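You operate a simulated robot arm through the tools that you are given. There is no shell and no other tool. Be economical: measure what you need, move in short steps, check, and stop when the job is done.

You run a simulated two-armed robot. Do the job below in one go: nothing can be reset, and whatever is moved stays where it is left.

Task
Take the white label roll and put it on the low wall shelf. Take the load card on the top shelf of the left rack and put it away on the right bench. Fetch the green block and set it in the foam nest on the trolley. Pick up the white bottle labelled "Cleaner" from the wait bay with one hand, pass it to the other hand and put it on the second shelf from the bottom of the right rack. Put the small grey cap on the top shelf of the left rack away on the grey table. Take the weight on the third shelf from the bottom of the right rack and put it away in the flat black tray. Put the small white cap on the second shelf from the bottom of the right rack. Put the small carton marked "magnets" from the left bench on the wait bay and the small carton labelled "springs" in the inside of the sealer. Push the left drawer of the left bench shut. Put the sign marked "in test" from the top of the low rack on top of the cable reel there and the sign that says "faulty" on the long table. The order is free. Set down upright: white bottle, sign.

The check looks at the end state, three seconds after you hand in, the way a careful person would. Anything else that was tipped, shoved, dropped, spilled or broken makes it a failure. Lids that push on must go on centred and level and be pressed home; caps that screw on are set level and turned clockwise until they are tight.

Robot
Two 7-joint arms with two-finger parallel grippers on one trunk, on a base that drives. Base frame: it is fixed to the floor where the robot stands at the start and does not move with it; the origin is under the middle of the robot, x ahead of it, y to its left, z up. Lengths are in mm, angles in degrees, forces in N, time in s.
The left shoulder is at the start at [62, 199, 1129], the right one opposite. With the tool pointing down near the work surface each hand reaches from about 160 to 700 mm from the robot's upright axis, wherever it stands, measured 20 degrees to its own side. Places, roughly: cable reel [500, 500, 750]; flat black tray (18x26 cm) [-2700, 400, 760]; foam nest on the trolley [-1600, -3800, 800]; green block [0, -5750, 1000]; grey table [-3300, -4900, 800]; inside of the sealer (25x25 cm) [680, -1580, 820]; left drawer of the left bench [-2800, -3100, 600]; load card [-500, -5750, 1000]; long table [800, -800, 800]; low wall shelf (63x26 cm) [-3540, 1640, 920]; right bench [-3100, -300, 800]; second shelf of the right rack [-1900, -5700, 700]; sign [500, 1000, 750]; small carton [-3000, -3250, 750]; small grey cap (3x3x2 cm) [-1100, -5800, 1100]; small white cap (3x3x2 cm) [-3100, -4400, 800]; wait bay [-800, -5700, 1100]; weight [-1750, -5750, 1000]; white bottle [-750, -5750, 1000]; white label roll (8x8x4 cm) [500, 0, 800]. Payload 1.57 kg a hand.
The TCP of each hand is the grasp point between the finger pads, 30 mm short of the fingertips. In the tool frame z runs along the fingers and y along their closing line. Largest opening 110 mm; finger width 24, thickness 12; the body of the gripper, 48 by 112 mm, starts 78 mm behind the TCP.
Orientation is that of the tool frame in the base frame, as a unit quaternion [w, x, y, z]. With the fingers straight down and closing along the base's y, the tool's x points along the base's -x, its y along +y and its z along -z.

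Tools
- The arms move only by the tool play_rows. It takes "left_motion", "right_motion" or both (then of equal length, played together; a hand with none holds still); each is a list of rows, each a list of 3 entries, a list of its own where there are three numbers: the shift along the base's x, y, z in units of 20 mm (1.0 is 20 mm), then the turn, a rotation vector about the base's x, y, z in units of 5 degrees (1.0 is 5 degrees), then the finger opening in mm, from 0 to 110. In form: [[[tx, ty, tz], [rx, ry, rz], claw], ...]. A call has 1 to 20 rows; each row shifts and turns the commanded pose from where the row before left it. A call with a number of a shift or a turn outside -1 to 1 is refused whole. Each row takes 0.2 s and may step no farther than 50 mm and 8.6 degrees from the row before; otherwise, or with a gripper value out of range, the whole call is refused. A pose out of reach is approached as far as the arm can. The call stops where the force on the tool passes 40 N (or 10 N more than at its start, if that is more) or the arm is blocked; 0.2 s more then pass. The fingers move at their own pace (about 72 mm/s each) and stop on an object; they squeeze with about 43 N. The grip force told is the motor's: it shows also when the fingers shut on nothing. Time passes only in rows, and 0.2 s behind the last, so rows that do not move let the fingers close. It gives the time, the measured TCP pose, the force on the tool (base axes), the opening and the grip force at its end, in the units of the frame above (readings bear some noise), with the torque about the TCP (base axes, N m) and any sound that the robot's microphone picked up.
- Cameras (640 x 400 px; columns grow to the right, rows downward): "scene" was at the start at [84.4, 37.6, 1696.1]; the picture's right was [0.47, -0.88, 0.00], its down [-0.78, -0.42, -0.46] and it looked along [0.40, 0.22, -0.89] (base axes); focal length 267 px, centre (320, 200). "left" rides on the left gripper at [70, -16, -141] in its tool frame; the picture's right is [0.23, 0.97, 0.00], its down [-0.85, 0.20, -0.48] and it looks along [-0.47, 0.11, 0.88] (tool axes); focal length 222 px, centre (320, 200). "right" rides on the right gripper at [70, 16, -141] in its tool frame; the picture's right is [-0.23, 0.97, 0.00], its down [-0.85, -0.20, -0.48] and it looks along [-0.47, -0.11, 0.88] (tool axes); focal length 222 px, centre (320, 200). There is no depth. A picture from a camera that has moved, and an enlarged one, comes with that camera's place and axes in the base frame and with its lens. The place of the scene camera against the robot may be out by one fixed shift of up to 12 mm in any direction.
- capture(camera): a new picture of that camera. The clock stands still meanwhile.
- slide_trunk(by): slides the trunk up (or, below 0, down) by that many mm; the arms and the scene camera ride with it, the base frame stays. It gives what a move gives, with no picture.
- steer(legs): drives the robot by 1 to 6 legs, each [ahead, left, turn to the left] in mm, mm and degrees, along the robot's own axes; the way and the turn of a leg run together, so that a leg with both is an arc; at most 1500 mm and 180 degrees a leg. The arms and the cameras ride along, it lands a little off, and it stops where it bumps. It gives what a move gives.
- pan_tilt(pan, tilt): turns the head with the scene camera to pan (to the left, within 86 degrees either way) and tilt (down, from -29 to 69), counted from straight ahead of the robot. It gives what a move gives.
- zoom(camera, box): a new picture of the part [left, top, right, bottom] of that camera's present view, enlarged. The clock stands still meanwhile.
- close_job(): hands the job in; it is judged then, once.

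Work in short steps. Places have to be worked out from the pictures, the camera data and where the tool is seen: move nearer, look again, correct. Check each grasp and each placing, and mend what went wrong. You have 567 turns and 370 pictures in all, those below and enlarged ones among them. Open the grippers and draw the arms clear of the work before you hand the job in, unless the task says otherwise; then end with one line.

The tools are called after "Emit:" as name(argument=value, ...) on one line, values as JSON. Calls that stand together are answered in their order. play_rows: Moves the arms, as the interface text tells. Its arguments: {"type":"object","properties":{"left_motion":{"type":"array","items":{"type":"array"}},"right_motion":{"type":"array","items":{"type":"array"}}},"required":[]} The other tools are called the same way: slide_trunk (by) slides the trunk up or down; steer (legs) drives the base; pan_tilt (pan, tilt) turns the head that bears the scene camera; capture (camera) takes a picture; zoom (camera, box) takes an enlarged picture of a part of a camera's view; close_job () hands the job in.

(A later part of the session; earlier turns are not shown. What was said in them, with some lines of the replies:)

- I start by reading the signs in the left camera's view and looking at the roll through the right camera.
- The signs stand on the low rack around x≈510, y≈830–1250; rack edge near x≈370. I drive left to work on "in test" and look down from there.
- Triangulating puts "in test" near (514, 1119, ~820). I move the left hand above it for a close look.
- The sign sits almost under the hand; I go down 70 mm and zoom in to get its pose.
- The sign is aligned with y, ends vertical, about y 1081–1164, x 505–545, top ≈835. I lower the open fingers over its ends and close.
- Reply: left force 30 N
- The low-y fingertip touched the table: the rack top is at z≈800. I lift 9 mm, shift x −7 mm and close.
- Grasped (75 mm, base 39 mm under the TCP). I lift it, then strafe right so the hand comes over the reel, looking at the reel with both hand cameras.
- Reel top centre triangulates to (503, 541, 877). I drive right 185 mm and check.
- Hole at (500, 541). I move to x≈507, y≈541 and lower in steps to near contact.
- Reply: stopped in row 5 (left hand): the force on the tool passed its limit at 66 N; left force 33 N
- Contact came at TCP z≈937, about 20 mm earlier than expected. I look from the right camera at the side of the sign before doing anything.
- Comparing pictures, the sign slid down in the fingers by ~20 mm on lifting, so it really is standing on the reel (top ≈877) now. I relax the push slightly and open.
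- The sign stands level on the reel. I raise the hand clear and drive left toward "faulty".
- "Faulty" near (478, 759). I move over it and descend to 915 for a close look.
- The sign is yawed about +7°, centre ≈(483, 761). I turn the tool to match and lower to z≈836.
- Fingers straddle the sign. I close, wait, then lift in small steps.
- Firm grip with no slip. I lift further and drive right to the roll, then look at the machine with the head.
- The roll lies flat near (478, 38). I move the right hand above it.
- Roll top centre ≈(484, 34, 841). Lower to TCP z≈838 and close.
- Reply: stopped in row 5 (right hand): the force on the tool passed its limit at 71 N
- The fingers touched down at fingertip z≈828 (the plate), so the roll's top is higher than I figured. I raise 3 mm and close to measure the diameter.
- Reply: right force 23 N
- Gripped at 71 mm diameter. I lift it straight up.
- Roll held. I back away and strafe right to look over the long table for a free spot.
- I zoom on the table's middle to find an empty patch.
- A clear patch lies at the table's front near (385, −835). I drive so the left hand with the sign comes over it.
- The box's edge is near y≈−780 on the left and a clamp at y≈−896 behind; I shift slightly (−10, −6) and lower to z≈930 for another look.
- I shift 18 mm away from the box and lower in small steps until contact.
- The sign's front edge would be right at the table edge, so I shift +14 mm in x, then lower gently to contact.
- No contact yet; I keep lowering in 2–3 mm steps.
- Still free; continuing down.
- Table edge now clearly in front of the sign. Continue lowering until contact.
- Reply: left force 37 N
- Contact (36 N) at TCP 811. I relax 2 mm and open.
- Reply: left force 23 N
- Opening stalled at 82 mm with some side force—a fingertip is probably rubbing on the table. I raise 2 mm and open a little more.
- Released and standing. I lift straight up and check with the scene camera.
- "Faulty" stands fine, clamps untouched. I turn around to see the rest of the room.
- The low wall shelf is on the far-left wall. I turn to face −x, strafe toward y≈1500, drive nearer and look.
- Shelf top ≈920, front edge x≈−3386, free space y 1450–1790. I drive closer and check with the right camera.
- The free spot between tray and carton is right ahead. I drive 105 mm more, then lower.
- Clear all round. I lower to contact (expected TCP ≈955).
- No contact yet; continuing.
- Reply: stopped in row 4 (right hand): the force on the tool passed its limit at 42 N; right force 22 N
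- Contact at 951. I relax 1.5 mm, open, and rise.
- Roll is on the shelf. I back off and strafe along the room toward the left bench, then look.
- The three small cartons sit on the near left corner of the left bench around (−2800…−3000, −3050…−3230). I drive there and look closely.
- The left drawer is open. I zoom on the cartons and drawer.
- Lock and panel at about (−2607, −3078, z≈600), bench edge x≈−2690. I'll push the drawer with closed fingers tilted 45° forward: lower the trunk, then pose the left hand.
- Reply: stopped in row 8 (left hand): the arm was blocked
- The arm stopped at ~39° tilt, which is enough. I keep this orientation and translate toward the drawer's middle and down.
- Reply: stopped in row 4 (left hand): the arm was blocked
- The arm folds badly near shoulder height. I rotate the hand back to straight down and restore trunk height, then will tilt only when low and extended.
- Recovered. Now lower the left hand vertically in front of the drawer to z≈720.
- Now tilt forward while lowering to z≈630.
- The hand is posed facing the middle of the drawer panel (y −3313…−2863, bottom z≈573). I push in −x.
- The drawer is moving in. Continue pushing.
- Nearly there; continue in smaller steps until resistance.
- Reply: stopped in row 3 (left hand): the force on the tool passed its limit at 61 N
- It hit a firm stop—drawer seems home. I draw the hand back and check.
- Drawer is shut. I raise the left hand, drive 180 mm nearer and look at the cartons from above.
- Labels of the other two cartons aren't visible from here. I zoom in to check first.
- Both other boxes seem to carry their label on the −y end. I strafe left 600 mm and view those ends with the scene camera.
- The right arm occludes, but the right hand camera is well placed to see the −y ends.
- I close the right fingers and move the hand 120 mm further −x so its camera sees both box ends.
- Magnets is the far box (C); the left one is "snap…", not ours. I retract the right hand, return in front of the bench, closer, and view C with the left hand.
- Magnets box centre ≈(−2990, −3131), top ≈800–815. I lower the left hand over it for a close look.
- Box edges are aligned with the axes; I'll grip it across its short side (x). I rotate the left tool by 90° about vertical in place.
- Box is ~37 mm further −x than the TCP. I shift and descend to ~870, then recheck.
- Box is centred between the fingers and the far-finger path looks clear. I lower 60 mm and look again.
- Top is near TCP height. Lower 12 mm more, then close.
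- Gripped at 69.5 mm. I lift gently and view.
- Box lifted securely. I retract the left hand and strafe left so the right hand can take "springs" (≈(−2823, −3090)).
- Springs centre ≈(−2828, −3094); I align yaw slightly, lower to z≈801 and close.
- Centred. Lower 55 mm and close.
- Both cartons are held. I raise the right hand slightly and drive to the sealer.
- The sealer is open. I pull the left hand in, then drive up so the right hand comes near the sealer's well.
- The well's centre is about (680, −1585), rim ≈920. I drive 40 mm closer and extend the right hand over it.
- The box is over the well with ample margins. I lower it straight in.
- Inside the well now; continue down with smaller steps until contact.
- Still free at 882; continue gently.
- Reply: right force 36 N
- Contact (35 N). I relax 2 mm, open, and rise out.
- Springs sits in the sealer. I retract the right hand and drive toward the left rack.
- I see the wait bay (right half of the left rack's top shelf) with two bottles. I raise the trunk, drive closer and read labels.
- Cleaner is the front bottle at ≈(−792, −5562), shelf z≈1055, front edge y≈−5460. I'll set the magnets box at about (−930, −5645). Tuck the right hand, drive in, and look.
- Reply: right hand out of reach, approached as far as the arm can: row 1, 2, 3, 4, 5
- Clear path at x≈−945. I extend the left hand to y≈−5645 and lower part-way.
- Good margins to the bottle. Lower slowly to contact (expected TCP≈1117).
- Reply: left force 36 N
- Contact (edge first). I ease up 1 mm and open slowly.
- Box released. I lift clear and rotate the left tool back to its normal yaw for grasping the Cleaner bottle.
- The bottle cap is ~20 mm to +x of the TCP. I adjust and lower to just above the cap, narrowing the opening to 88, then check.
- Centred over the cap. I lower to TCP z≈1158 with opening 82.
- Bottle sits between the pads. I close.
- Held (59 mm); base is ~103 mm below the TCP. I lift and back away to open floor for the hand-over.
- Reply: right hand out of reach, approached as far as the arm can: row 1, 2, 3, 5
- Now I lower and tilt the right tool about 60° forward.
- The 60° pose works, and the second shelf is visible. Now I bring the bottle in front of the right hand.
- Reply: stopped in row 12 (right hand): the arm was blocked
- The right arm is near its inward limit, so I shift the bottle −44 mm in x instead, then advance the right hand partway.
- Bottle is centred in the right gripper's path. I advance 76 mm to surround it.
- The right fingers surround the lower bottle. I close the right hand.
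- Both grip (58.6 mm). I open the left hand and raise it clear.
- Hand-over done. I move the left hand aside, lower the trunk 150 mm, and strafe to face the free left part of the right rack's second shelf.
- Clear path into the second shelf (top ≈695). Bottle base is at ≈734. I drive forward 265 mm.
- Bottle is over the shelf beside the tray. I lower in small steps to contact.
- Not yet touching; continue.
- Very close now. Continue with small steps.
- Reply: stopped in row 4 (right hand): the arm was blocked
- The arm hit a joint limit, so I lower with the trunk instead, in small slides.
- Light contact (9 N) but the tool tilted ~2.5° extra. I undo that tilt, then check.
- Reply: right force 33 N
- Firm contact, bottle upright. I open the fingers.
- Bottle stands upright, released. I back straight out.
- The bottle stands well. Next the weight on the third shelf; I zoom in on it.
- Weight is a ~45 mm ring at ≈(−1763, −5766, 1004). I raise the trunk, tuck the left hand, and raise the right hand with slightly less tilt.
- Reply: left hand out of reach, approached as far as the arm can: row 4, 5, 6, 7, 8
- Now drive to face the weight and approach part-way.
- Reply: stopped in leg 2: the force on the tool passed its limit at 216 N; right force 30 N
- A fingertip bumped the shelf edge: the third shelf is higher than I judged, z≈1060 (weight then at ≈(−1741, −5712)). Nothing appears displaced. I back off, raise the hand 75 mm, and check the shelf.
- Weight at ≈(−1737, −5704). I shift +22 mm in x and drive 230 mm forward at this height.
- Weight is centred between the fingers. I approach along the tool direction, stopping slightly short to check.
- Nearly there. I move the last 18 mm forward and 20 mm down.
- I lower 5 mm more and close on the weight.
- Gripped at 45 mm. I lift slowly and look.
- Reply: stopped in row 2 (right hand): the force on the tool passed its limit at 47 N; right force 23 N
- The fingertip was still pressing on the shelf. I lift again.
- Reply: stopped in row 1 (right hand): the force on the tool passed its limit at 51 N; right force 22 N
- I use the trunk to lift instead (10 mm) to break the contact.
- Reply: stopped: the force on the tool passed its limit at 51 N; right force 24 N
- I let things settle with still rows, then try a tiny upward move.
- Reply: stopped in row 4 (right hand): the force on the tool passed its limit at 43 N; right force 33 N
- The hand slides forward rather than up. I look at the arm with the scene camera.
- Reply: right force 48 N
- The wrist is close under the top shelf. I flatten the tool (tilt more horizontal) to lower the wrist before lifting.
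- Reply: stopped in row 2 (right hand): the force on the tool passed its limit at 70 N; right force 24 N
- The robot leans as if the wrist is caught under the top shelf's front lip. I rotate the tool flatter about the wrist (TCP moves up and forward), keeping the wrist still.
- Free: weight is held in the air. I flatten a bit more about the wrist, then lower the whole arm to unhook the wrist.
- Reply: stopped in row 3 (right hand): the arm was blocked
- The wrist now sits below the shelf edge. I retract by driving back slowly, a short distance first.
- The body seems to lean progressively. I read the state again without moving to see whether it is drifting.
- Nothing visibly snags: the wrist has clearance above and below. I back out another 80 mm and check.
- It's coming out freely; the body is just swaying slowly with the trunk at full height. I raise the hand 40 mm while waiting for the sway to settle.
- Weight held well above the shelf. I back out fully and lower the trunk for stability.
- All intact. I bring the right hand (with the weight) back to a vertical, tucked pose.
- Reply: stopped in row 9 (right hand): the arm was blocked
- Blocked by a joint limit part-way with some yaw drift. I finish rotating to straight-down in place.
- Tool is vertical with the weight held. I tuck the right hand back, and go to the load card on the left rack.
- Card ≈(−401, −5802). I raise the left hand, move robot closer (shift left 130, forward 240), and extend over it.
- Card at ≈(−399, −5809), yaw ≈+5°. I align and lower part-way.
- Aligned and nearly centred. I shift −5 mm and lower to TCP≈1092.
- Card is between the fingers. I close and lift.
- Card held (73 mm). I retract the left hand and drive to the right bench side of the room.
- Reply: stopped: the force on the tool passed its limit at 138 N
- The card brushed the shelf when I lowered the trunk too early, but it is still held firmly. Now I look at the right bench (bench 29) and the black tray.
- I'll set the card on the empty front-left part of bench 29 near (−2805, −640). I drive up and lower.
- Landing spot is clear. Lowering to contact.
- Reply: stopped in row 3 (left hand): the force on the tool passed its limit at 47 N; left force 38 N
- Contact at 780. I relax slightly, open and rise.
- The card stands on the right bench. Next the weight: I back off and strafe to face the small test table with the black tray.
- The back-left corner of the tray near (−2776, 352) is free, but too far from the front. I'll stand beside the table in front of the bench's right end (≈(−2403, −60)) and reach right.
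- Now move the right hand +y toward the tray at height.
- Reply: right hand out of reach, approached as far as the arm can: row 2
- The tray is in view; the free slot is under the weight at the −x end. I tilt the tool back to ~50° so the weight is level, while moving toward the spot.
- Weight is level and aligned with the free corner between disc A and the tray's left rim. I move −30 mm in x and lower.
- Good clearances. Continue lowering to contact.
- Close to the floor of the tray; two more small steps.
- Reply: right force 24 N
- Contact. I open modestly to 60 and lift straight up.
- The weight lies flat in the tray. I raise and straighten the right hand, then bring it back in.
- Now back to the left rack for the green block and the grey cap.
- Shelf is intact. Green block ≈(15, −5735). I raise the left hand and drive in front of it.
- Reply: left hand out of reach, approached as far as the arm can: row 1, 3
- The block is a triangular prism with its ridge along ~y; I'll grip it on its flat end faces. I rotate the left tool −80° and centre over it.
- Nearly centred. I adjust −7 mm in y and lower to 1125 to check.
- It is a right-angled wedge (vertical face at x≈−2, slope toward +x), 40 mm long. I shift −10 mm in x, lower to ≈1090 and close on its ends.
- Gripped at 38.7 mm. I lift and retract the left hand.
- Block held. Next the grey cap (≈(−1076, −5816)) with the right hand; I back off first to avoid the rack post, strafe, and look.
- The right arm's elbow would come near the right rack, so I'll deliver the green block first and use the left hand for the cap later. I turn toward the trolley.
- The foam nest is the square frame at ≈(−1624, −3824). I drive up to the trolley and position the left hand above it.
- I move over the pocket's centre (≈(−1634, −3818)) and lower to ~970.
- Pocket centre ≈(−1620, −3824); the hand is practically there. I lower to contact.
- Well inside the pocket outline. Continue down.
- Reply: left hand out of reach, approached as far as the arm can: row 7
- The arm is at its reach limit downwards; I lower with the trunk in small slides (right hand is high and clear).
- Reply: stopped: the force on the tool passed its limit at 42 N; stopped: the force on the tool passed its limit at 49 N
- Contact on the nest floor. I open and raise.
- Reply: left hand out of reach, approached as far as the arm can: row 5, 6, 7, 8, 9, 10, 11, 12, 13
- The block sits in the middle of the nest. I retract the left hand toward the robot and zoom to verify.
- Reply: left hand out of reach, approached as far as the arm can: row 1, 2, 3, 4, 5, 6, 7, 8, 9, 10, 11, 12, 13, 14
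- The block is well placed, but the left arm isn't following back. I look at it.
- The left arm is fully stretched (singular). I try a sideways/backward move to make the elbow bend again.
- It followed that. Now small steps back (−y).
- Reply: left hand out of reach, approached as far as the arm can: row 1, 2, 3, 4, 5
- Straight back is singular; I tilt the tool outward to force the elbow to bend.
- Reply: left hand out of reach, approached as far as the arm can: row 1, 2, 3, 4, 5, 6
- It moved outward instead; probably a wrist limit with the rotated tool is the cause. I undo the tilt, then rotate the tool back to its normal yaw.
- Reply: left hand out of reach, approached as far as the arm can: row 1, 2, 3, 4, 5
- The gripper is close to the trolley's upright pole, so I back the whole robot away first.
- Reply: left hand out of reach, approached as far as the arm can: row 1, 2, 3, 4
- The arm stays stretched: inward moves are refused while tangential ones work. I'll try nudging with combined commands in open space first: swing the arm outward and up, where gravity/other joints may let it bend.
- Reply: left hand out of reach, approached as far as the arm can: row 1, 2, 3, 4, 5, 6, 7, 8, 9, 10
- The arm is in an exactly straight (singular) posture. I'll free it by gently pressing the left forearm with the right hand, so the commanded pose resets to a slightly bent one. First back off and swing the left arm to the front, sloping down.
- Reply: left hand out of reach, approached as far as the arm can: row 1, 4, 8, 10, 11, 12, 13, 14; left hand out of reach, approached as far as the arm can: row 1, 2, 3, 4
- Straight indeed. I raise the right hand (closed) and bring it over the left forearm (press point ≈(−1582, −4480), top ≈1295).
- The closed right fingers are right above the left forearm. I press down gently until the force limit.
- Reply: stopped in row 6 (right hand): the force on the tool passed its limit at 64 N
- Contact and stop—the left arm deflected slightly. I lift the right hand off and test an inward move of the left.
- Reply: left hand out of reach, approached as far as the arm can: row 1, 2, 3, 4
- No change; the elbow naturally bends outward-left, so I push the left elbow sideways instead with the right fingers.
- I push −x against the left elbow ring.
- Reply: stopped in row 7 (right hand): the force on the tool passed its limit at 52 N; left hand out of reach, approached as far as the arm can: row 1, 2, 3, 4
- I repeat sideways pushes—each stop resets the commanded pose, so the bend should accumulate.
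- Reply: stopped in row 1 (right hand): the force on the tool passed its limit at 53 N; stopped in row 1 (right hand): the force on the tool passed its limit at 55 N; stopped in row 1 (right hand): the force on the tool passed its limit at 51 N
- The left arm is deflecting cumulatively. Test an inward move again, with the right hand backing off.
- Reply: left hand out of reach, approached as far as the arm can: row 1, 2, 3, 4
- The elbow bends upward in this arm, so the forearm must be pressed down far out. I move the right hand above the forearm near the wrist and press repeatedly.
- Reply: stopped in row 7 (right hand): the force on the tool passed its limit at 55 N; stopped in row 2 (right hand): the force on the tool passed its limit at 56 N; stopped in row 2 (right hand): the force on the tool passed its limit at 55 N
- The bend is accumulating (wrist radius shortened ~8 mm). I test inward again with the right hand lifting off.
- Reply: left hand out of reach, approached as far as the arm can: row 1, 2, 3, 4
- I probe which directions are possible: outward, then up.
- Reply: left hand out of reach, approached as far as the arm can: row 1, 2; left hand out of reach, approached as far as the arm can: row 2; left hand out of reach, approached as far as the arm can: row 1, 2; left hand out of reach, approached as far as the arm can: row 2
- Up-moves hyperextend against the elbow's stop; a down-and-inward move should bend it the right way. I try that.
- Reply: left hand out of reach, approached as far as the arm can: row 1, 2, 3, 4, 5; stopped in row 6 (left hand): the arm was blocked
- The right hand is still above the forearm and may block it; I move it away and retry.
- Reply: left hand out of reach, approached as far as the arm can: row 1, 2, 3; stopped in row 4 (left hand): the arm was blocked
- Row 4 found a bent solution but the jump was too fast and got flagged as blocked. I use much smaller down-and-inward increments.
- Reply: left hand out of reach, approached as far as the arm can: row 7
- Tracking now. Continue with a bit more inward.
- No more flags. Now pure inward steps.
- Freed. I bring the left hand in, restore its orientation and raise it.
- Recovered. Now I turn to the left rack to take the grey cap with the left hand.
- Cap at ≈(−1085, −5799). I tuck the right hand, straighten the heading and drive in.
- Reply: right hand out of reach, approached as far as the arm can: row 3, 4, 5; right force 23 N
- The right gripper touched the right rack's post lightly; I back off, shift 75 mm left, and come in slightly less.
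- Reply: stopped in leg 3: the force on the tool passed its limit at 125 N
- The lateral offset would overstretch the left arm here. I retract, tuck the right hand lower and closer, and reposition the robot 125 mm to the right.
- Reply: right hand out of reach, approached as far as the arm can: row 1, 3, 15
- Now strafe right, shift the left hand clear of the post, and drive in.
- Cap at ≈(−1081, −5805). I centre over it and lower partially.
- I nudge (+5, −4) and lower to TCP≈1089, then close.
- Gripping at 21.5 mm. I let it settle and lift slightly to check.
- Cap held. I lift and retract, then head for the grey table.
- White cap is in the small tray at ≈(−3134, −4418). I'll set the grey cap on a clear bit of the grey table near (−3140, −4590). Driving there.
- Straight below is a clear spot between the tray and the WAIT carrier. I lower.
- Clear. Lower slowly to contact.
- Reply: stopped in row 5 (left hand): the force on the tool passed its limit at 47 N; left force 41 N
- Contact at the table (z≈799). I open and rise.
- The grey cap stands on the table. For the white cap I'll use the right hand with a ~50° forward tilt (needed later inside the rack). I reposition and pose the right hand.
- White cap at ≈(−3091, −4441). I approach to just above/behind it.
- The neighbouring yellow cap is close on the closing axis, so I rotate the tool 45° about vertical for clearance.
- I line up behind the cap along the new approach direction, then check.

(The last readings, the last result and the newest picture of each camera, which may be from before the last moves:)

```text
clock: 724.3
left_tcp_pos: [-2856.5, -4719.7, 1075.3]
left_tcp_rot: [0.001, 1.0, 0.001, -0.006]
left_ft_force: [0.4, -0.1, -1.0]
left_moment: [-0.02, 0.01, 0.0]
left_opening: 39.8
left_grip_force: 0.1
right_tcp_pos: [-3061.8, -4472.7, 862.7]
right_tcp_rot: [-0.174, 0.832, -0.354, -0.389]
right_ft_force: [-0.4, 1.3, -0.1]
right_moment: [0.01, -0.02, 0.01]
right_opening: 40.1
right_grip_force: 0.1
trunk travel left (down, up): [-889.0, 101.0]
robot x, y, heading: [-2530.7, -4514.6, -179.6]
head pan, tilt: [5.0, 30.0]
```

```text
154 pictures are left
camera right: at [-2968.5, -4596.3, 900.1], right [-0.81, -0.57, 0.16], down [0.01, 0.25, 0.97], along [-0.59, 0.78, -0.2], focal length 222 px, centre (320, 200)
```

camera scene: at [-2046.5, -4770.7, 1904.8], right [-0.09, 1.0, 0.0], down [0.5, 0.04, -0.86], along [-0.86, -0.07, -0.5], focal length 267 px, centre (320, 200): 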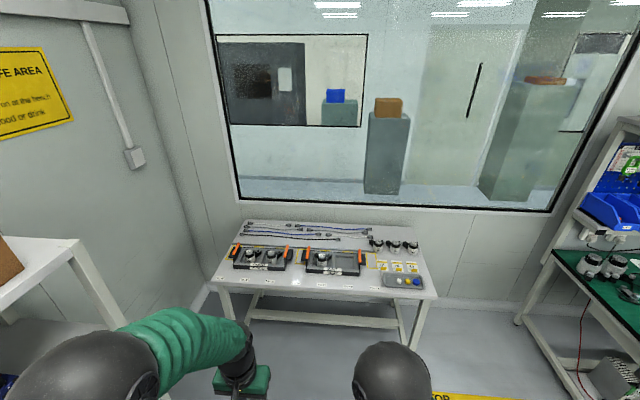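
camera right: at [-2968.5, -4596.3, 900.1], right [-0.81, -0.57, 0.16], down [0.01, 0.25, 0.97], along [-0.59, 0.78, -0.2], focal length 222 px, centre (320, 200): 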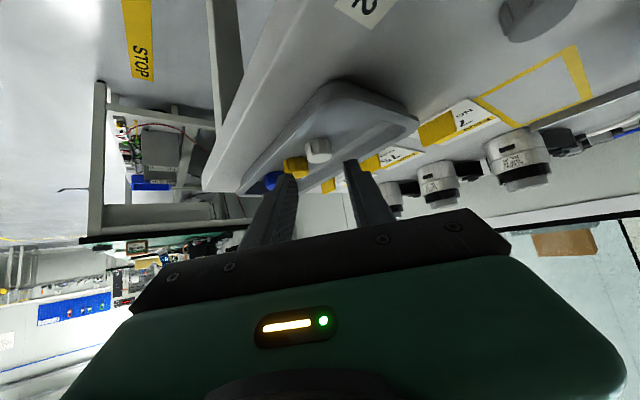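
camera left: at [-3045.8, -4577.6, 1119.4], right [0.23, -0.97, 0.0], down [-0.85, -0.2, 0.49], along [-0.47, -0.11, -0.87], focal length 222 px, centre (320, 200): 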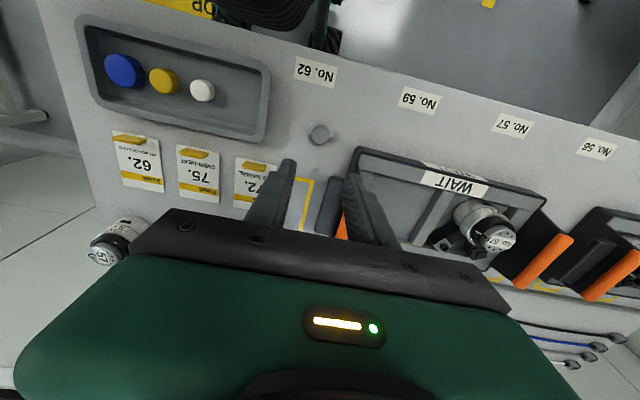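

Cap is exactly centred. I advance the last bit and lower, opening 34.

Emit:
play_rows(right_motion=[[[-0.25, 0.25, -0.4], [0, 0, 0], 34], [[-0.25, 0.25, -0.4], [0, 0, 0], 34], [[-0.25, 0.25, -0.4], [0, 0, 0], 34], [[0, 0, -0.2], [0, 0, 0], 34], [[0, 0, 0], [0, 0, 0], 34]])

Emit:
capture(camera="right")

```text
clock: 725.5
left_tcp_pos: [-2856.5, -4719.9, 1075.6]
left_tcp_rot: [0.0, 1.0, 0.0, -0.007]
left_ft_force: [-0.2, -0.1, 0.0]
left_moment: [-0.01, 0.05, 0.02]
left_opening: 40.1
left_grip_force: 0.0
right_tcp_pos: [-3078.3, -4458.0, 834.3]
right_tcp_rot: [-0.174, 0.833, -0.354, -0.389]
right_ft_force: [-1.2, -0.7, 0.1]
right_moment: [-0.01, 0.0, 0.05]
right_opening: 33.8
right_grip_force: 0.0
trunk travel left (down, up): [-889.0, 101.0]
robot x, y, heading: [-2531.1, -4516.8, -179.6]
head pan, tilt: [5.0, 30.0]
```

```text
153 pictures are left
camera right: at [-2983.8, -4581.5, 871.5], right [-0.81, -0.57, 0.16], down [0.01, 0.25, 0.97], along [-0.59, 0.78, -0.2], focal length 222 px, centre (320, 200)
```

right: 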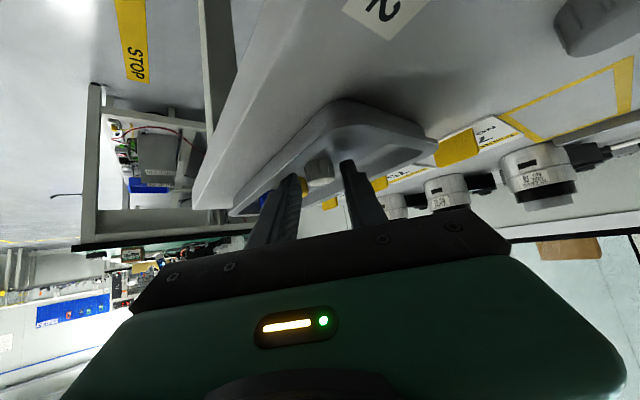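

In position. Lower 3 mm and close.

Emit:
play_rows(right_motion=[[[0, 0, -0.15], [0, 0, 0], 34], [[0, 0, 0], [0, 0, 0], 8], [[0, 0, 0], [0, 0, 0], 8], [[0, 0, 0], [0, 0, 0], 8], [[0, 0, 0.3], [0, 0, 0], 8], [[0, 0, 0.6], [0, 0, 0], 8], [[0, 0, 0.8], [0, 0, 0], 8]])

Emit:
capture(camera="right")

```text
clock: 727.1
left_tcp_pos: [-2856.8, -4719.8, 1075.5]
left_tcp_rot: [0.0, 1.0, 0.001, -0.007]
left_ft_force: [0.1, 0.5, 0.2]
left_moment: [-0.03, -0.02, 0.0]
left_opening: 40.0
left_grip_force: 0.1
right_tcp_pos: [-3075.5, -4457.2, 865.2]
right_tcp_rot: [-0.175, 0.832, -0.355, -0.388]
right_ft_force: [-0.5, -0.6, 0.3]
right_moment: [0.02, 0.04, -0.02]
right_opening: 21.1
right_grip_force: 34.6
trunk travel left (down, up): [-889.0, 101.0]
robot x, y, heading: [-2528.2, -4515.5, -179.6]
head pan, tilt: [5.0, 30.0]
```

```text
152 pictures are left
camera right: at [-2982.6, -4581.4, 901.8], right [-0.81, -0.57, 0.16], down [0.01, 0.25, 0.97], along [-0.59, 0.78, -0.2], focal length 222 px, centre (320, 200)
```

right: 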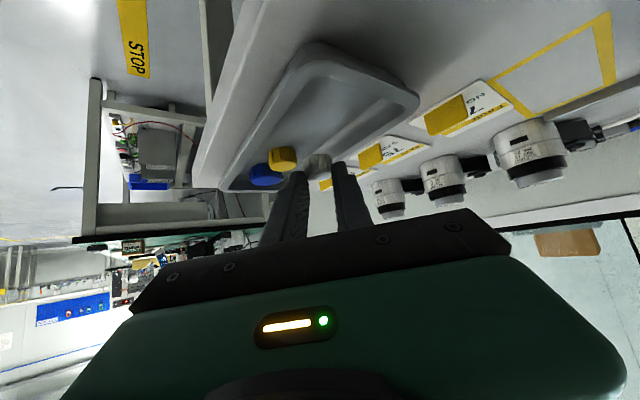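

White cap held; the other caps are undisturbed. I raise, back away, and rotate the tool back in line.

Emit:
play_rows(right_motion=[[[0.1, 0, 0.9], [0, 0, 0], 8], [[0.1, 0, 0.9], [0, 0, 0], 8], [[0.1, 0, 0.9], [0, 0, 0], 8]])

Emit:
steer(legs=[[-300, 0, 0]])

Emit:
play_rows(right_motion=[[[0, 0, 0], [0, 0, 1], 8], [[0, 0, 0], [0, 0, 1], 8], [[0, 0, 0], [0, 0, 1], 8], [[0, 0.3, 0], [0, 0, 1], 8], [[0, 0.3, 0], [0, 0, 1], 8], [[0, 0.3, 0], [0, 0, 1], 8], [[0, 0.3, 0], [0, 0, 1], 8], [[0, 0.3, 0], [0, 0, 1], 8], [[0, 0, 0], [0, 0, 1], 8]])

```text
clock: 727.9
left_tcp_pos: [-2855.5, -4718.6, 1074.9]
left_tcp_rot: [0.0, 1.0, 0.001, -0.006]
left_ft_force: [0.3, -0.3, 0.5]
left_moment: [-0.01, 0.02, -0.01]
left_opening: 40.1
left_grip_force: 0.2
right_tcp_pos: [-3071.3, -4458.8, 921.1]
right_tcp_rot: [-0.174, 0.832, -0.354, -0.389]
right_ft_force: [0.5, -0.9, 0.1]
right_moment: [0.02, -0.03, 0.02]
right_opening: 20.9
right_grip_force: 33.9
trunk travel left (down, up): [-889.0, 101.0]
robot x, y, heading: [-2533.1, -4515.7, -179.4]
head pan, tilt: [5.0, 30.0]
```

```text
clock: 730.0
left_tcp_pos: [-2559.4, -4717.6, 1073.3]
left_tcp_rot: [0.0, 1.0, 0.001, -0.004]
left_ft_force: [-0.4, -0.3, 0.0]
left_moment: [0.0, -0.03, 0.02]
left_opening: 40.0
left_grip_force: 0.0
right_tcp_pos: [-2773.8, -4457.0, 917.7]
right_tcp_rot: [-0.176, 0.832, -0.354, -0.389]
right_ft_force: [-0.3, 0.1, 0.0]
right_moment: [0.0, -0.02, 0.02]
right_opening: 20.6
right_grip_force: 33.9
trunk travel left (down, up): [-889.0, 101.0]
robot x, y, heading: [-2228.9, -4517.6, -179.6]
head pan, tilt: [5.0, 30.0]
```

```text
clock: 732.0
left_tcp_pos: [-2555.3, -4717.2, 1074.3]
left_tcp_rot: [0.0, 1.0, 0.0, -0.005]
left_ft_force: [0.3, 0.7, 0.3]
left_moment: [0.0, 0.01, 0.03]
left_opening: 40.0
left_grip_force: 0.1
right_tcp_pos: [-2769.1, -4427.3, 920.6]
right_tcp_rot: [-0.01, 0.904, -0.008, -0.427]
right_ft_force: [0.2, 0.1, -0.7]
right_moment: [-0.01, 0.01, 0.02]
right_opening: 20.9
right_grip_force: 34.0
trunk travel left (down, up): [-889.0, 101.0]
robot x, y, heading: [-2228.8, -4512.8, -179.6]
head pan, tilt: [5.0, 30.0]
```

Now to the right rack: turn, strafe, and lower the trunk before approaching the second shelf.

Emit:
steer(legs=[[0, 0, 89.6], [0, 780, 0]])

Emit:
slide_trunk(by=-175)

Emit:
steer(legs=[[250, 0, 0]])

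Emit:
capture(camera="right")

```text
clock: 740.0
left_tcp_pos: [-1239.4, -4831.7, 1076.7]
left_tcp_rot: [0.006, 0.704, 0.71, -0.004]
left_ft_force: [-1.1, -1.0, 0.3]
left_moment: [-0.01, -0.04, 0.03]
left_opening: 39.9
left_grip_force: 0.1
right_tcp_pos: [-1528.7, -5046.0, 921.5]
right_tcp_rot: [0.294, 0.645, 0.634, -0.308]
right_ft_force: [0.1, -0.3, 0.6]
right_moment: [-0.01, -0.03, 0.04]
right_opening: 21.1
right_grip_force: 34.7
trunk travel left (down, up): [-889.0, 101.0]
robot x, y, heading: [-1443.0, -4509.2, -89.6]
head pan, tilt: [5.0, 30.0]
```

```text
clock: 742.0
left_tcp_pos: [-1237.2, -4829.8, 901.0]
left_tcp_rot: [0.005, 0.705, 0.709, -0.005]
left_ft_force: [-1.0, -0.1, -0.7]
left_moment: [0.0, 0.01, -0.03]
left_opening: 39.8
left_grip_force: 0.1
right_tcp_pos: [-1525.5, -5045.3, 746.1]
right_tcp_rot: [0.294, 0.644, 0.634, -0.31]
right_ft_force: [-1.0, 1.0, 0.0]
right_moment: [-0.02, -0.01, -0.03]
right_opening: 20.7
right_grip_force: 33.6
trunk travel left (down, up): [-714.0, 276.0]
robot x, y, heading: [-1442.9, -4509.6, -89.2]
head pan, tilt: [5.0, 30.0]
```

```text
clock: 743.8
left_tcp_pos: [-1233.4, -5079.7, 901.5]
left_tcp_rot: [0.005, 0.705, 0.71, -0.005]
left_ft_force: [0.8, 0.1, 0.5]
left_moment: [-0.01, -0.01, -0.02]
left_opening: 40.2
left_grip_force: 0.1
right_tcp_pos: [-1523.4, -5296.4, 746.9]
right_tcp_rot: [0.295, 0.643, 0.635, -0.309]
right_ft_force: [-0.4, -0.8, -0.8]
right_moment: [-0.03, 0.02, 0.02]
right_opening: 21.1
right_grip_force: 34.3
trunk travel left (down, up): [-714.0, 276.0]
robot x, y, heading: [-1439.2, -4759.4, -89.6]
head pan, tilt: [5.0, 30.0]
```

```text
151 pictures are left
camera right: at [-1503.8, -5143.6, 783.5], right [0.97, -0.16, 0.16], down [-0.19, -0.17, 0.97], along [-0.13, -0.97, -0.2], focal length 222 px, centre (320, 200)
```

right: 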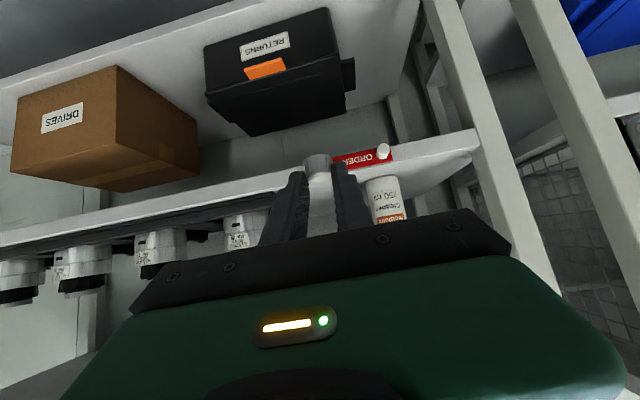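

Path is clear between the tray and the bottle. I drive forward 240 mm.

Emit:
steer(legs=[[238, 0, 0]])

Emit:
capture(camera="right")

```text
clock: 745.6
left_tcp_pos: [-1232.7, -5322.4, 901.9]
left_tcp_rot: [0.006, 0.706, 0.708, -0.006]
left_ft_force: [0.3, 0.0, 0.3]
left_moment: [0.01, 0.02, -0.01]
left_opening: 39.8
left_grip_force: 0.1
right_tcp_pos: [-1521.7, -5536.5, 747.8]
right_tcp_rot: [0.294, 0.645, 0.633, -0.311]
right_ft_force: [0.4, 0.4, -0.5]
right_moment: [-0.03, -0.02, 0.0]
right_opening: 21.0
right_grip_force: 34.2
trunk travel left (down, up): [-714.0, 276.0]
robot x, y, heading: [-1438.4, -5000.4, -89.3]
head pan, tilt: [5.0, 30.0]
```

```text
150 pictures are left
camera right: at [-1501.5, -5384.1, 783.9], right [0.97, -0.17, 0.16], down [-0.19, -0.17, 0.97], along [-0.13, -0.97, -0.19], focal length 222 px, centre (320, 200)
```

right: 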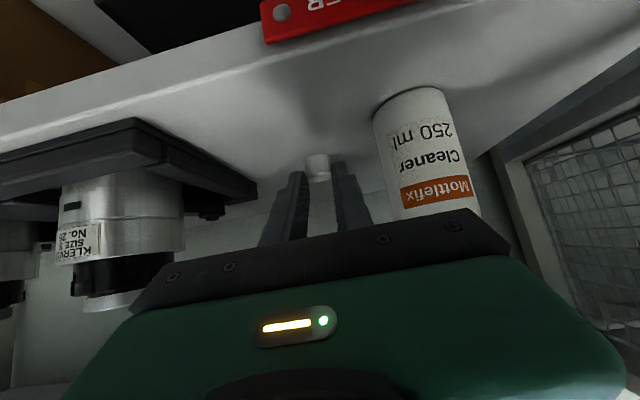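

I shift −12 mm in x away from the bottle and lower by trunk in small slides.

Emit:
play_rows(right_motion=[[[-0.3, 0, 0], [0, 0, 0], 8], [[-0.3, 0, 0], [0, 0, 0], 8], [[0, 0, 0], [0, 0, 0], 8]])

Emit:
slide_trunk(by=-30)

Emit:
capture(camera="right")

```text
clock: 746.4
left_tcp_pos: [-1232.2, -5321.3, 902.7]
left_tcp_rot: [0.006, 0.705, 0.709, -0.006]
left_ft_force: [0.3, -0.2, 0.1]
left_moment: [0.01, -0.02, -0.02]
left_opening: 40.0
left_grip_force: 0.0
right_tcp_pos: [-1534.0, -5537.0, 747.1]
right_tcp_rot: [0.294, 0.645, 0.634, -0.31]
right_ft_force: [0.2, -0.6, -0.4]
right_moment: [0.01, -0.01, 0.03]
right_opening: 21.0
right_grip_force: 34.3
trunk travel left (down, up): [-714.0, 276.0]
robot x, y, heading: [-1439.4, -5002.5, -89.4]
head pan, tilt: [5.0, 30.0]
```

```text
clock: 747.1
left_tcp_pos: [-1232.1, -5320.6, 872.8]
left_tcp_rot: [0.005, 0.705, 0.709, -0.006]
left_ft_force: [0.4, 0.5, -0.5]
left_moment: [-0.02, 0.0, 0.02]
left_opening: 40.1
left_grip_force: 0.1
right_tcp_pos: [-1534.0, -5537.2, 717.8]
right_tcp_rot: [0.296, 0.644, 0.634, -0.31]
right_ft_force: [0.9, -0.1, 0.2]
right_moment: [0.01, 0.01, 0.0]
right_opening: 21.0
right_grip_force: 34.0
trunk travel left (down, up): [-684.0, 306.0]
robot x, y, heading: [-1434.6, -5001.2, -89.4]
head pan, tilt: [5.0, 30.0]
```

```text
149 pictures are left
camera right: at [-1513.6, -5384.0, 753.8], right [0.97, -0.17, 0.16], down [-0.19, -0.17, 0.97], along [-0.13, -0.97, -0.19], focal length 222 px, centre (320, 200)
```

right: 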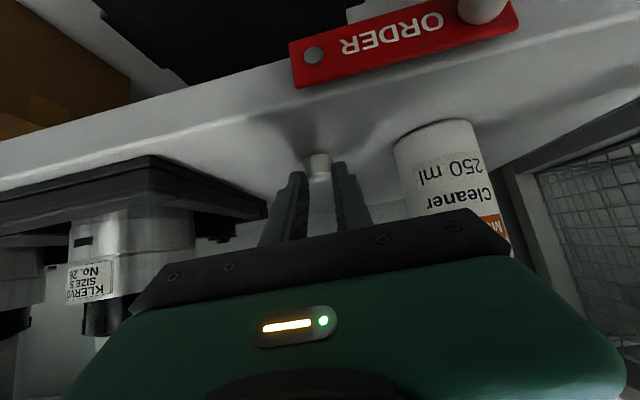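

Close to the shelf; lower with tiny arm steps until contact.

Emit:
play_rows(right_motion=[[[0, 0, -0.15], [0, 0, 0], 8], [[0, 0, -0.15], [0, 0, 0], 8], [[0, 0, -0.15], [0, 0, 0], 8], [[0, 0, -0.12], [0, 0, 0], 8], [[0, 0, -0.12], [0, 0, 0], 8]])

```text
clock: 748.4
left_tcp_pos: [-1231.8, -5318.5, 872.9]
left_tcp_rot: [0.007, 0.705, 0.709, -0.007]
left_ft_force: [-0.8, 0.0, -1.1]
left_moment: [-0.02, 0.02, -0.01]
left_opening: 40.0
left_grip_force: 0.0
right_tcp_pos: [-1533.9, -5538.1, 708.9]
right_tcp_rot: [0.298, 0.643, 0.632, -0.314]
right_ft_force: [-0.9, 0.1, 35.1]
right_moment: [-0.63, -0.2, -0.14]
right_opening: 21.3
right_grip_force: 34.7
trunk travel left (down, up): [-684.0, 306.0]
robot x, y, heading: [-1436.1, -5004.5, -89.5]
head pan, tilt: [5.0, 30.0]
```

Contact. I relax slightly and open, then look.

Emit:
play_rows(right_motion=[[[0, 0, 0.1], [0, 0, 0], 22], [[0, 0, 0.03], [0, 0, 0], 26], [[0, 0, 0], [0, 0, 0], 32], [[0, 0, 0], [0, 0, 0], 38], [[0, 0, 0], [0, 0, 0], 44]])

Emit:
capture(camera="right")

```text
clock: 749.5
left_tcp_pos: [-1234.3, -5319.9, 873.1]
left_tcp_rot: [0.007, 0.705, 0.709, -0.004]
left_ft_force: [-0.2, 0.1, -1.1]
left_moment: [-0.01, -0.01, 0.03]
left_opening: 40.1
left_grip_force: 0.0
right_tcp_pos: [-1537.7, -5537.0, 708.6]
right_tcp_rot: [0.297, 0.645, 0.631, -0.313]
right_ft_force: [-14.8, -7.1, 28.6]
right_moment: [-0.64, 0.01, -0.58]
right_opening: 29.8
right_grip_force: 0.0
trunk travel left (down, up): [-684.0, 306.0]
robot x, y, heading: [-1438.6, -5001.9, -89.5]
head pan, tilt: [5.0, 30.0]
```

```text
148 pictures are left
camera right: at [-1516.9, -5384.3, 743.3], right [0.97, -0.17, 0.17], down [-0.19, -0.16, 0.97], along [-0.14, -0.97, -0.19], focal length 222 px, centre (320, 200)
```

right: 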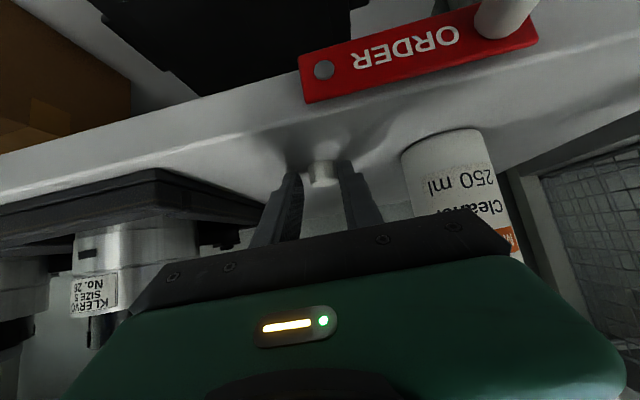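

A fingertip is still rubbing on the shelf; I raise 3 mm and open further.

Emit:
play_rows(right_motion=[[[0, 0, 0.15], [0, 0, 0], 36], [[0, 0, 0.1], [0, 0, 0], 42], [[0, 0, 0.1], [0, 0, 0], 44]])

Emit:
capture(camera="right")

```text
clock: 750.4
left_tcp_pos: [-1231.3, -5321.4, 871.3]
left_tcp_rot: [0.005, 0.705, 0.709, -0.006]
left_ft_force: [-0.9, -1.0, -0.3]
left_moment: [-0.03, -0.02, 0.02]
left_opening: 40.2
left_grip_force: 0.0
right_tcp_pos: [-1532.0, -5536.5, 711.6]
right_tcp_rot: [0.293, 0.645, 0.635, -0.308]
right_ft_force: [0.5, -0.8, -0.4]
right_moment: [0.04, 0.01, 0.01]
right_opening: 44.1
right_grip_force: 0.0
trunk travel left (down, up): [-684.0, 306.0]
robot x, y, heading: [-1435.6, -5003.6, -89.5]
head pan, tilt: [5.0, 30.0]
```

```text
147 pictures are left
camera right: at [-1512.4, -5383.1, 748.7], right [0.97, -0.16, 0.16], down [-0.19, -0.17, 0.97], along [-0.13, -0.97, -0.2], focal length 222 px, centre (320, 200)
```

right: 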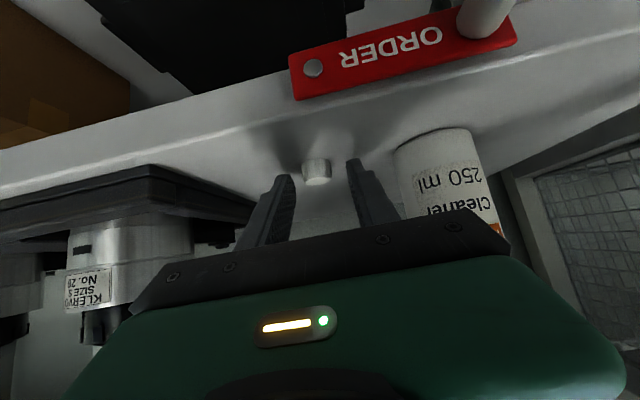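

Released; the cap stands on the shelf. I raise 15 mm and back straight out, then inspect.

Emit:
play_rows(right_motion=[[[0, 0, 0.4], [0, 0, 0], 44], [[0, 0, 0.4], [0, 0, 0], 44]])

Emit:
steer(legs=[[-350, 0, 0]])

Emit:
zoom(camera="right", box=[180, 90, 480, 270])

Emit:
pan_tilt(pan=0, tilt=32)

Emit:
capture(camera="scene")

```text
clock: 751.0
left_tcp_pos: [-1232.0, -5321.6, 871.9]
left_tcp_rot: [0.007, 0.705, 0.709, -0.006]
left_ft_force: [-0.1, 0.4, 0.4]
left_moment: [0.0, 0.0, 0.03]
left_opening: 39.9
left_grip_force: 0.1
right_tcp_pos: [-1535.2, -5536.4, 729.0]
right_tcp_rot: [0.295, 0.644, 0.634, -0.31]
right_ft_force: [0.5, 0.1, 0.1]
right_moment: [0.02, 0.0, 0.01]
right_opening: 44.0
right_grip_force: 0.0
trunk travel left (down, up): [-684.0, 306.0]
robot x, y, heading: [-1440.2, -5001.0, -89.5]
head pan, tilt: [5.0, 30.0]
```

```text
clock: 753.2
left_tcp_pos: [-1233.6, -4971.7, 871.5]
left_tcp_rot: [0.006, 0.704, 0.71, -0.006]
left_ft_force: [0.8, -0.2, -0.3]
left_moment: [-0.01, -0.04, 0.01]
left_opening: 40.1
left_grip_force: 0.1
right_tcp_pos: [-1536.1, -5188.9, 729.7]
right_tcp_rot: [0.295, 0.643, 0.635, -0.309]
right_ft_force: [0.9, 0.2, 0.3]
right_moment: [-0.01, -0.01, 0.0]
right_opening: 44.0
right_grip_force: 0.0
trunk travel left (down, up): [-684.0, 306.0]
robot x, y, heading: [-1437.4, -4651.1, -89.0]
head pan, tilt: [5.0, 30.0]
```

```text
2.13 times, centred on (330, 180) of right
camera zoom: at [-1516.4, -5035.0, 765.1], right [0.97, -0.16, 0.16], down [-0.19, -0.17, 0.97], along [-0.13, -0.97, -0.2], focal length 474 px, centre (299, 243)
```

zoom: 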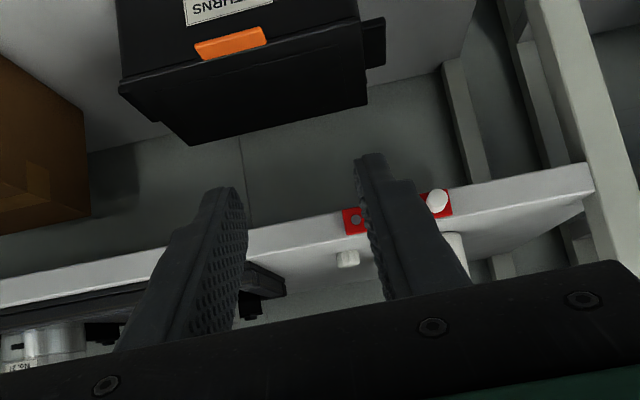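

```text
clock: 753.9
left_tcp_pos: [-1236.0, -4969.3, 873.5]
left_tcp_rot: [0.006, 0.703, 0.711, -0.006]
left_ft_force: [0.0, -0.2, 0.7]
left_moment: [0.05, 0.01, -0.02]
left_opening: 39.7
left_grip_force: 0.1
right_tcp_pos: [-1536.1, -5185.7, 730.2]
right_tcp_rot: [0.296, 0.643, 0.635, -0.311]
right_ft_force: [-0.1, 0.1, 0.1]
right_moment: [-0.03, -0.01, -0.06]
right_opening: 44.0
right_grip_force: 0.0
trunk travel left (down, up): [-684.0, 306.0]
robot x, y, heading: [-1441.7, -4652.2, -89.1]
head pan, tilt: [0.0, 32.0]
```

```text
145 pictures are left
camera scene: at [-1442.8, -4769.2, 1696.7], right [-1.0, -0.01, 0.0], down [-0.01, 0.53, -0.85], along [0.01, -0.85, -0.53], focal length 267 px, centre (320, 200)
```

scene: 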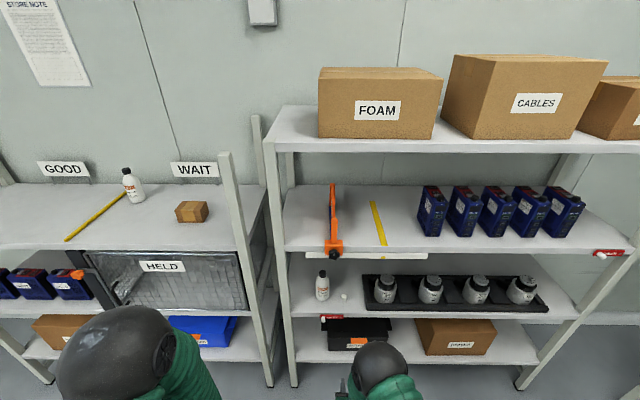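

All items on the racks look right. I straighten and tuck the right hand, then make a final check of the drawer and the left bench.

Emit:
play_rows(right_motion=[[[0, 0.3, 0.4], [1, 0, 0], 60], [[0, 0.3, 0.4], [1, 0, 0], 60], [[0, 0.3, 0.4], [1, 0, 0], 60], [[0, 0.3, 0.4], [1, 0, 0], 60], [[0, 0.3, 0.4], [1, 0, 0], 60], [[0, 0.3, 0.4], [1, 0, 0], 60], [[0, 0.3, 0.4], [1, 0, 0], 60], [[0, 0.3, 0.4], [1, 0, 0], 60], [[0, 0.3, 0.4], [1, 0, 0], 60], [[0, 0.3, 0.4], [1, 0, 0], 60], [[0, 0.6, 0.8], [0, 0, 0], 60], [[0, 0.6, 0.8], [0, 0, 0], 60], [[0, 0.6, 0.8], [0, 0, 0], 60], [[0, 0.6, 0.8], [0, 0, 0], 60], [[0, 0.6, 0.8], [0, 0, 0], 60], [[0, 0.6, 0.8], [0, 0, 0], 60]])

Emit:
steer(legs=[[0, -620, 0], [-1450, 0, 0]])

Emit:
pan_tilt(pan=-80, tilt=40)

Emit:
capture(camera="scene")

```text
clock: 757.3
left_tcp_pos: [-1234.5, -4968.5, 872.4]
left_tcp_rot: [0.006, 0.704, 0.71, -0.007]
left_ft_force: [0.4, 0.2, -0.7]
left_moment: [-0.03, 0.0, -0.02]
left_opening: 40.1
left_grip_force: 0.0
right_tcp_pos: [-1534.1, -5053.3, 907.2]
right_tcp_rot: [-0.003, 0.708, 0.707, -0.012]
right_ft_force: [-1.7, 1.0, -1.0]
right_moment: [-0.03, 0.03, 0.0]
right_opening: 59.9
right_grip_force: 0.0
trunk travel left (down, up): [-684.0, 306.0]
robot x, y, heading: [-1439.7, -4650.1, -89.4]
head pan, tilt: [0.0, 32.0]
```

```text
clock: 767.5
left_tcp_pos: [-1879.2, -3528.4, 872.8]
left_tcp_rot: [0.006, 0.698, 0.716, -0.006]
left_ft_force: [-0.2, 0.0, -0.4]
left_moment: [0.01, -0.01, 0.04]
left_opening: 40.0
left_grip_force: 0.1
right_tcp_pos: [-2180.1, -3618.2, 906.1]
right_tcp_rot: [-0.002, 0.702, 0.712, -0.013]
right_ft_force: [-0.8, -0.2, 0.2]
right_moment: [-0.01, 0.03, 0.0]
right_opening: 59.8
right_grip_force: 0.2
trunk travel left (down, up): [-684.0, 306.0]
robot x, y, heading: [-2087.5, -3213.7, -88.2]
head pan, tilt: [0.0, 32.0]
```

```text
clock: 769.1
left_tcp_pos: [-1880.6, -3526.3, 873.5]
left_tcp_rot: [0.007, 0.698, 0.716, -0.007]
left_ft_force: [0.2, -0.5, 0.3]
left_moment: [-0.02, 0.0, 0.02]
left_opening: 40.1
left_grip_force: 0.0
right_tcp_pos: [-2180.2, -3618.5, 907.1]
right_tcp_rot: [-0.004, 0.702, 0.712, -0.014]
right_ft_force: [-1.0, -0.7, -0.1]
right_moment: [0.03, 0.02, -0.01]
right_opening: 60.0
right_grip_force: 0.1
trunk travel left (down, up): [-684.0, 306.0]
robot x, y, heading: [-2090.8, -3213.4, -88.3]
head pan, tilt: [-80.0, 40.0]
```

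```text
144 pictures are left
camera scene: at [-2177.1, -3259.8, 1684.7], right [-0.2, 0.98, 0.0], down [0.63, 0.13, -0.77], along [-0.75, -0.15, -0.64], focal length 267 px, centre (320, 200)
```

scene: 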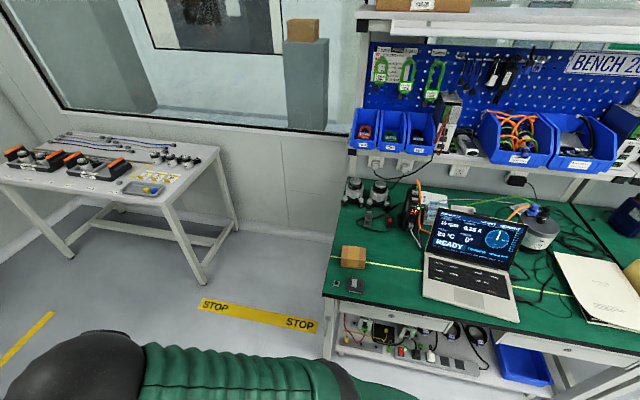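

Emit:
zoom(camera="scene", box=[310, 280, 640, 400])

Emit:
zoom(camera="scene", box=[0, 120, 240, 280])

```text
1.94 times, centred on (475, 340) of scene
camera zoom: at [-2177.1, -3259.8, 1684.7], right [-0.2, 0.98, 0.0], down [0.63, 0.13, -0.77], along [-0.75, -0.15, -0.64], focal length 517 px, centre (19, -72)
```

zoom: 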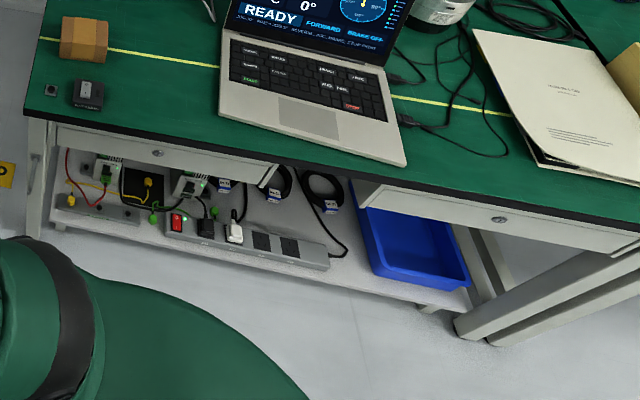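

```text
2.50 times, centred on (120, 200) of scene
camera zoom: at [-2177.1, -3259.8, 1684.7], right [-0.2, 0.98, 0.0], down [0.63, 0.13, -0.77], along [-0.75, -0.15, -0.64], focal length 667 px, centre (820, 200)
```

zoom: 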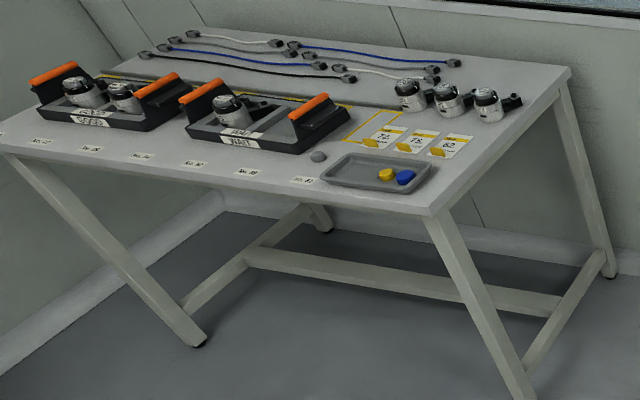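

The left drawer is fully shut, the grey cap stands on the grey table, and nothing else was disturbed. Both grippers are empty, open and clear, so I hand in.

Emit:
close_job()

```text
The job is handed in.
```

I finished every item on the list and handed the job in. The right hand bumped the rack edges and posts a few times, once at 216 N; no rack item looked moved or tipped in the later pictures.
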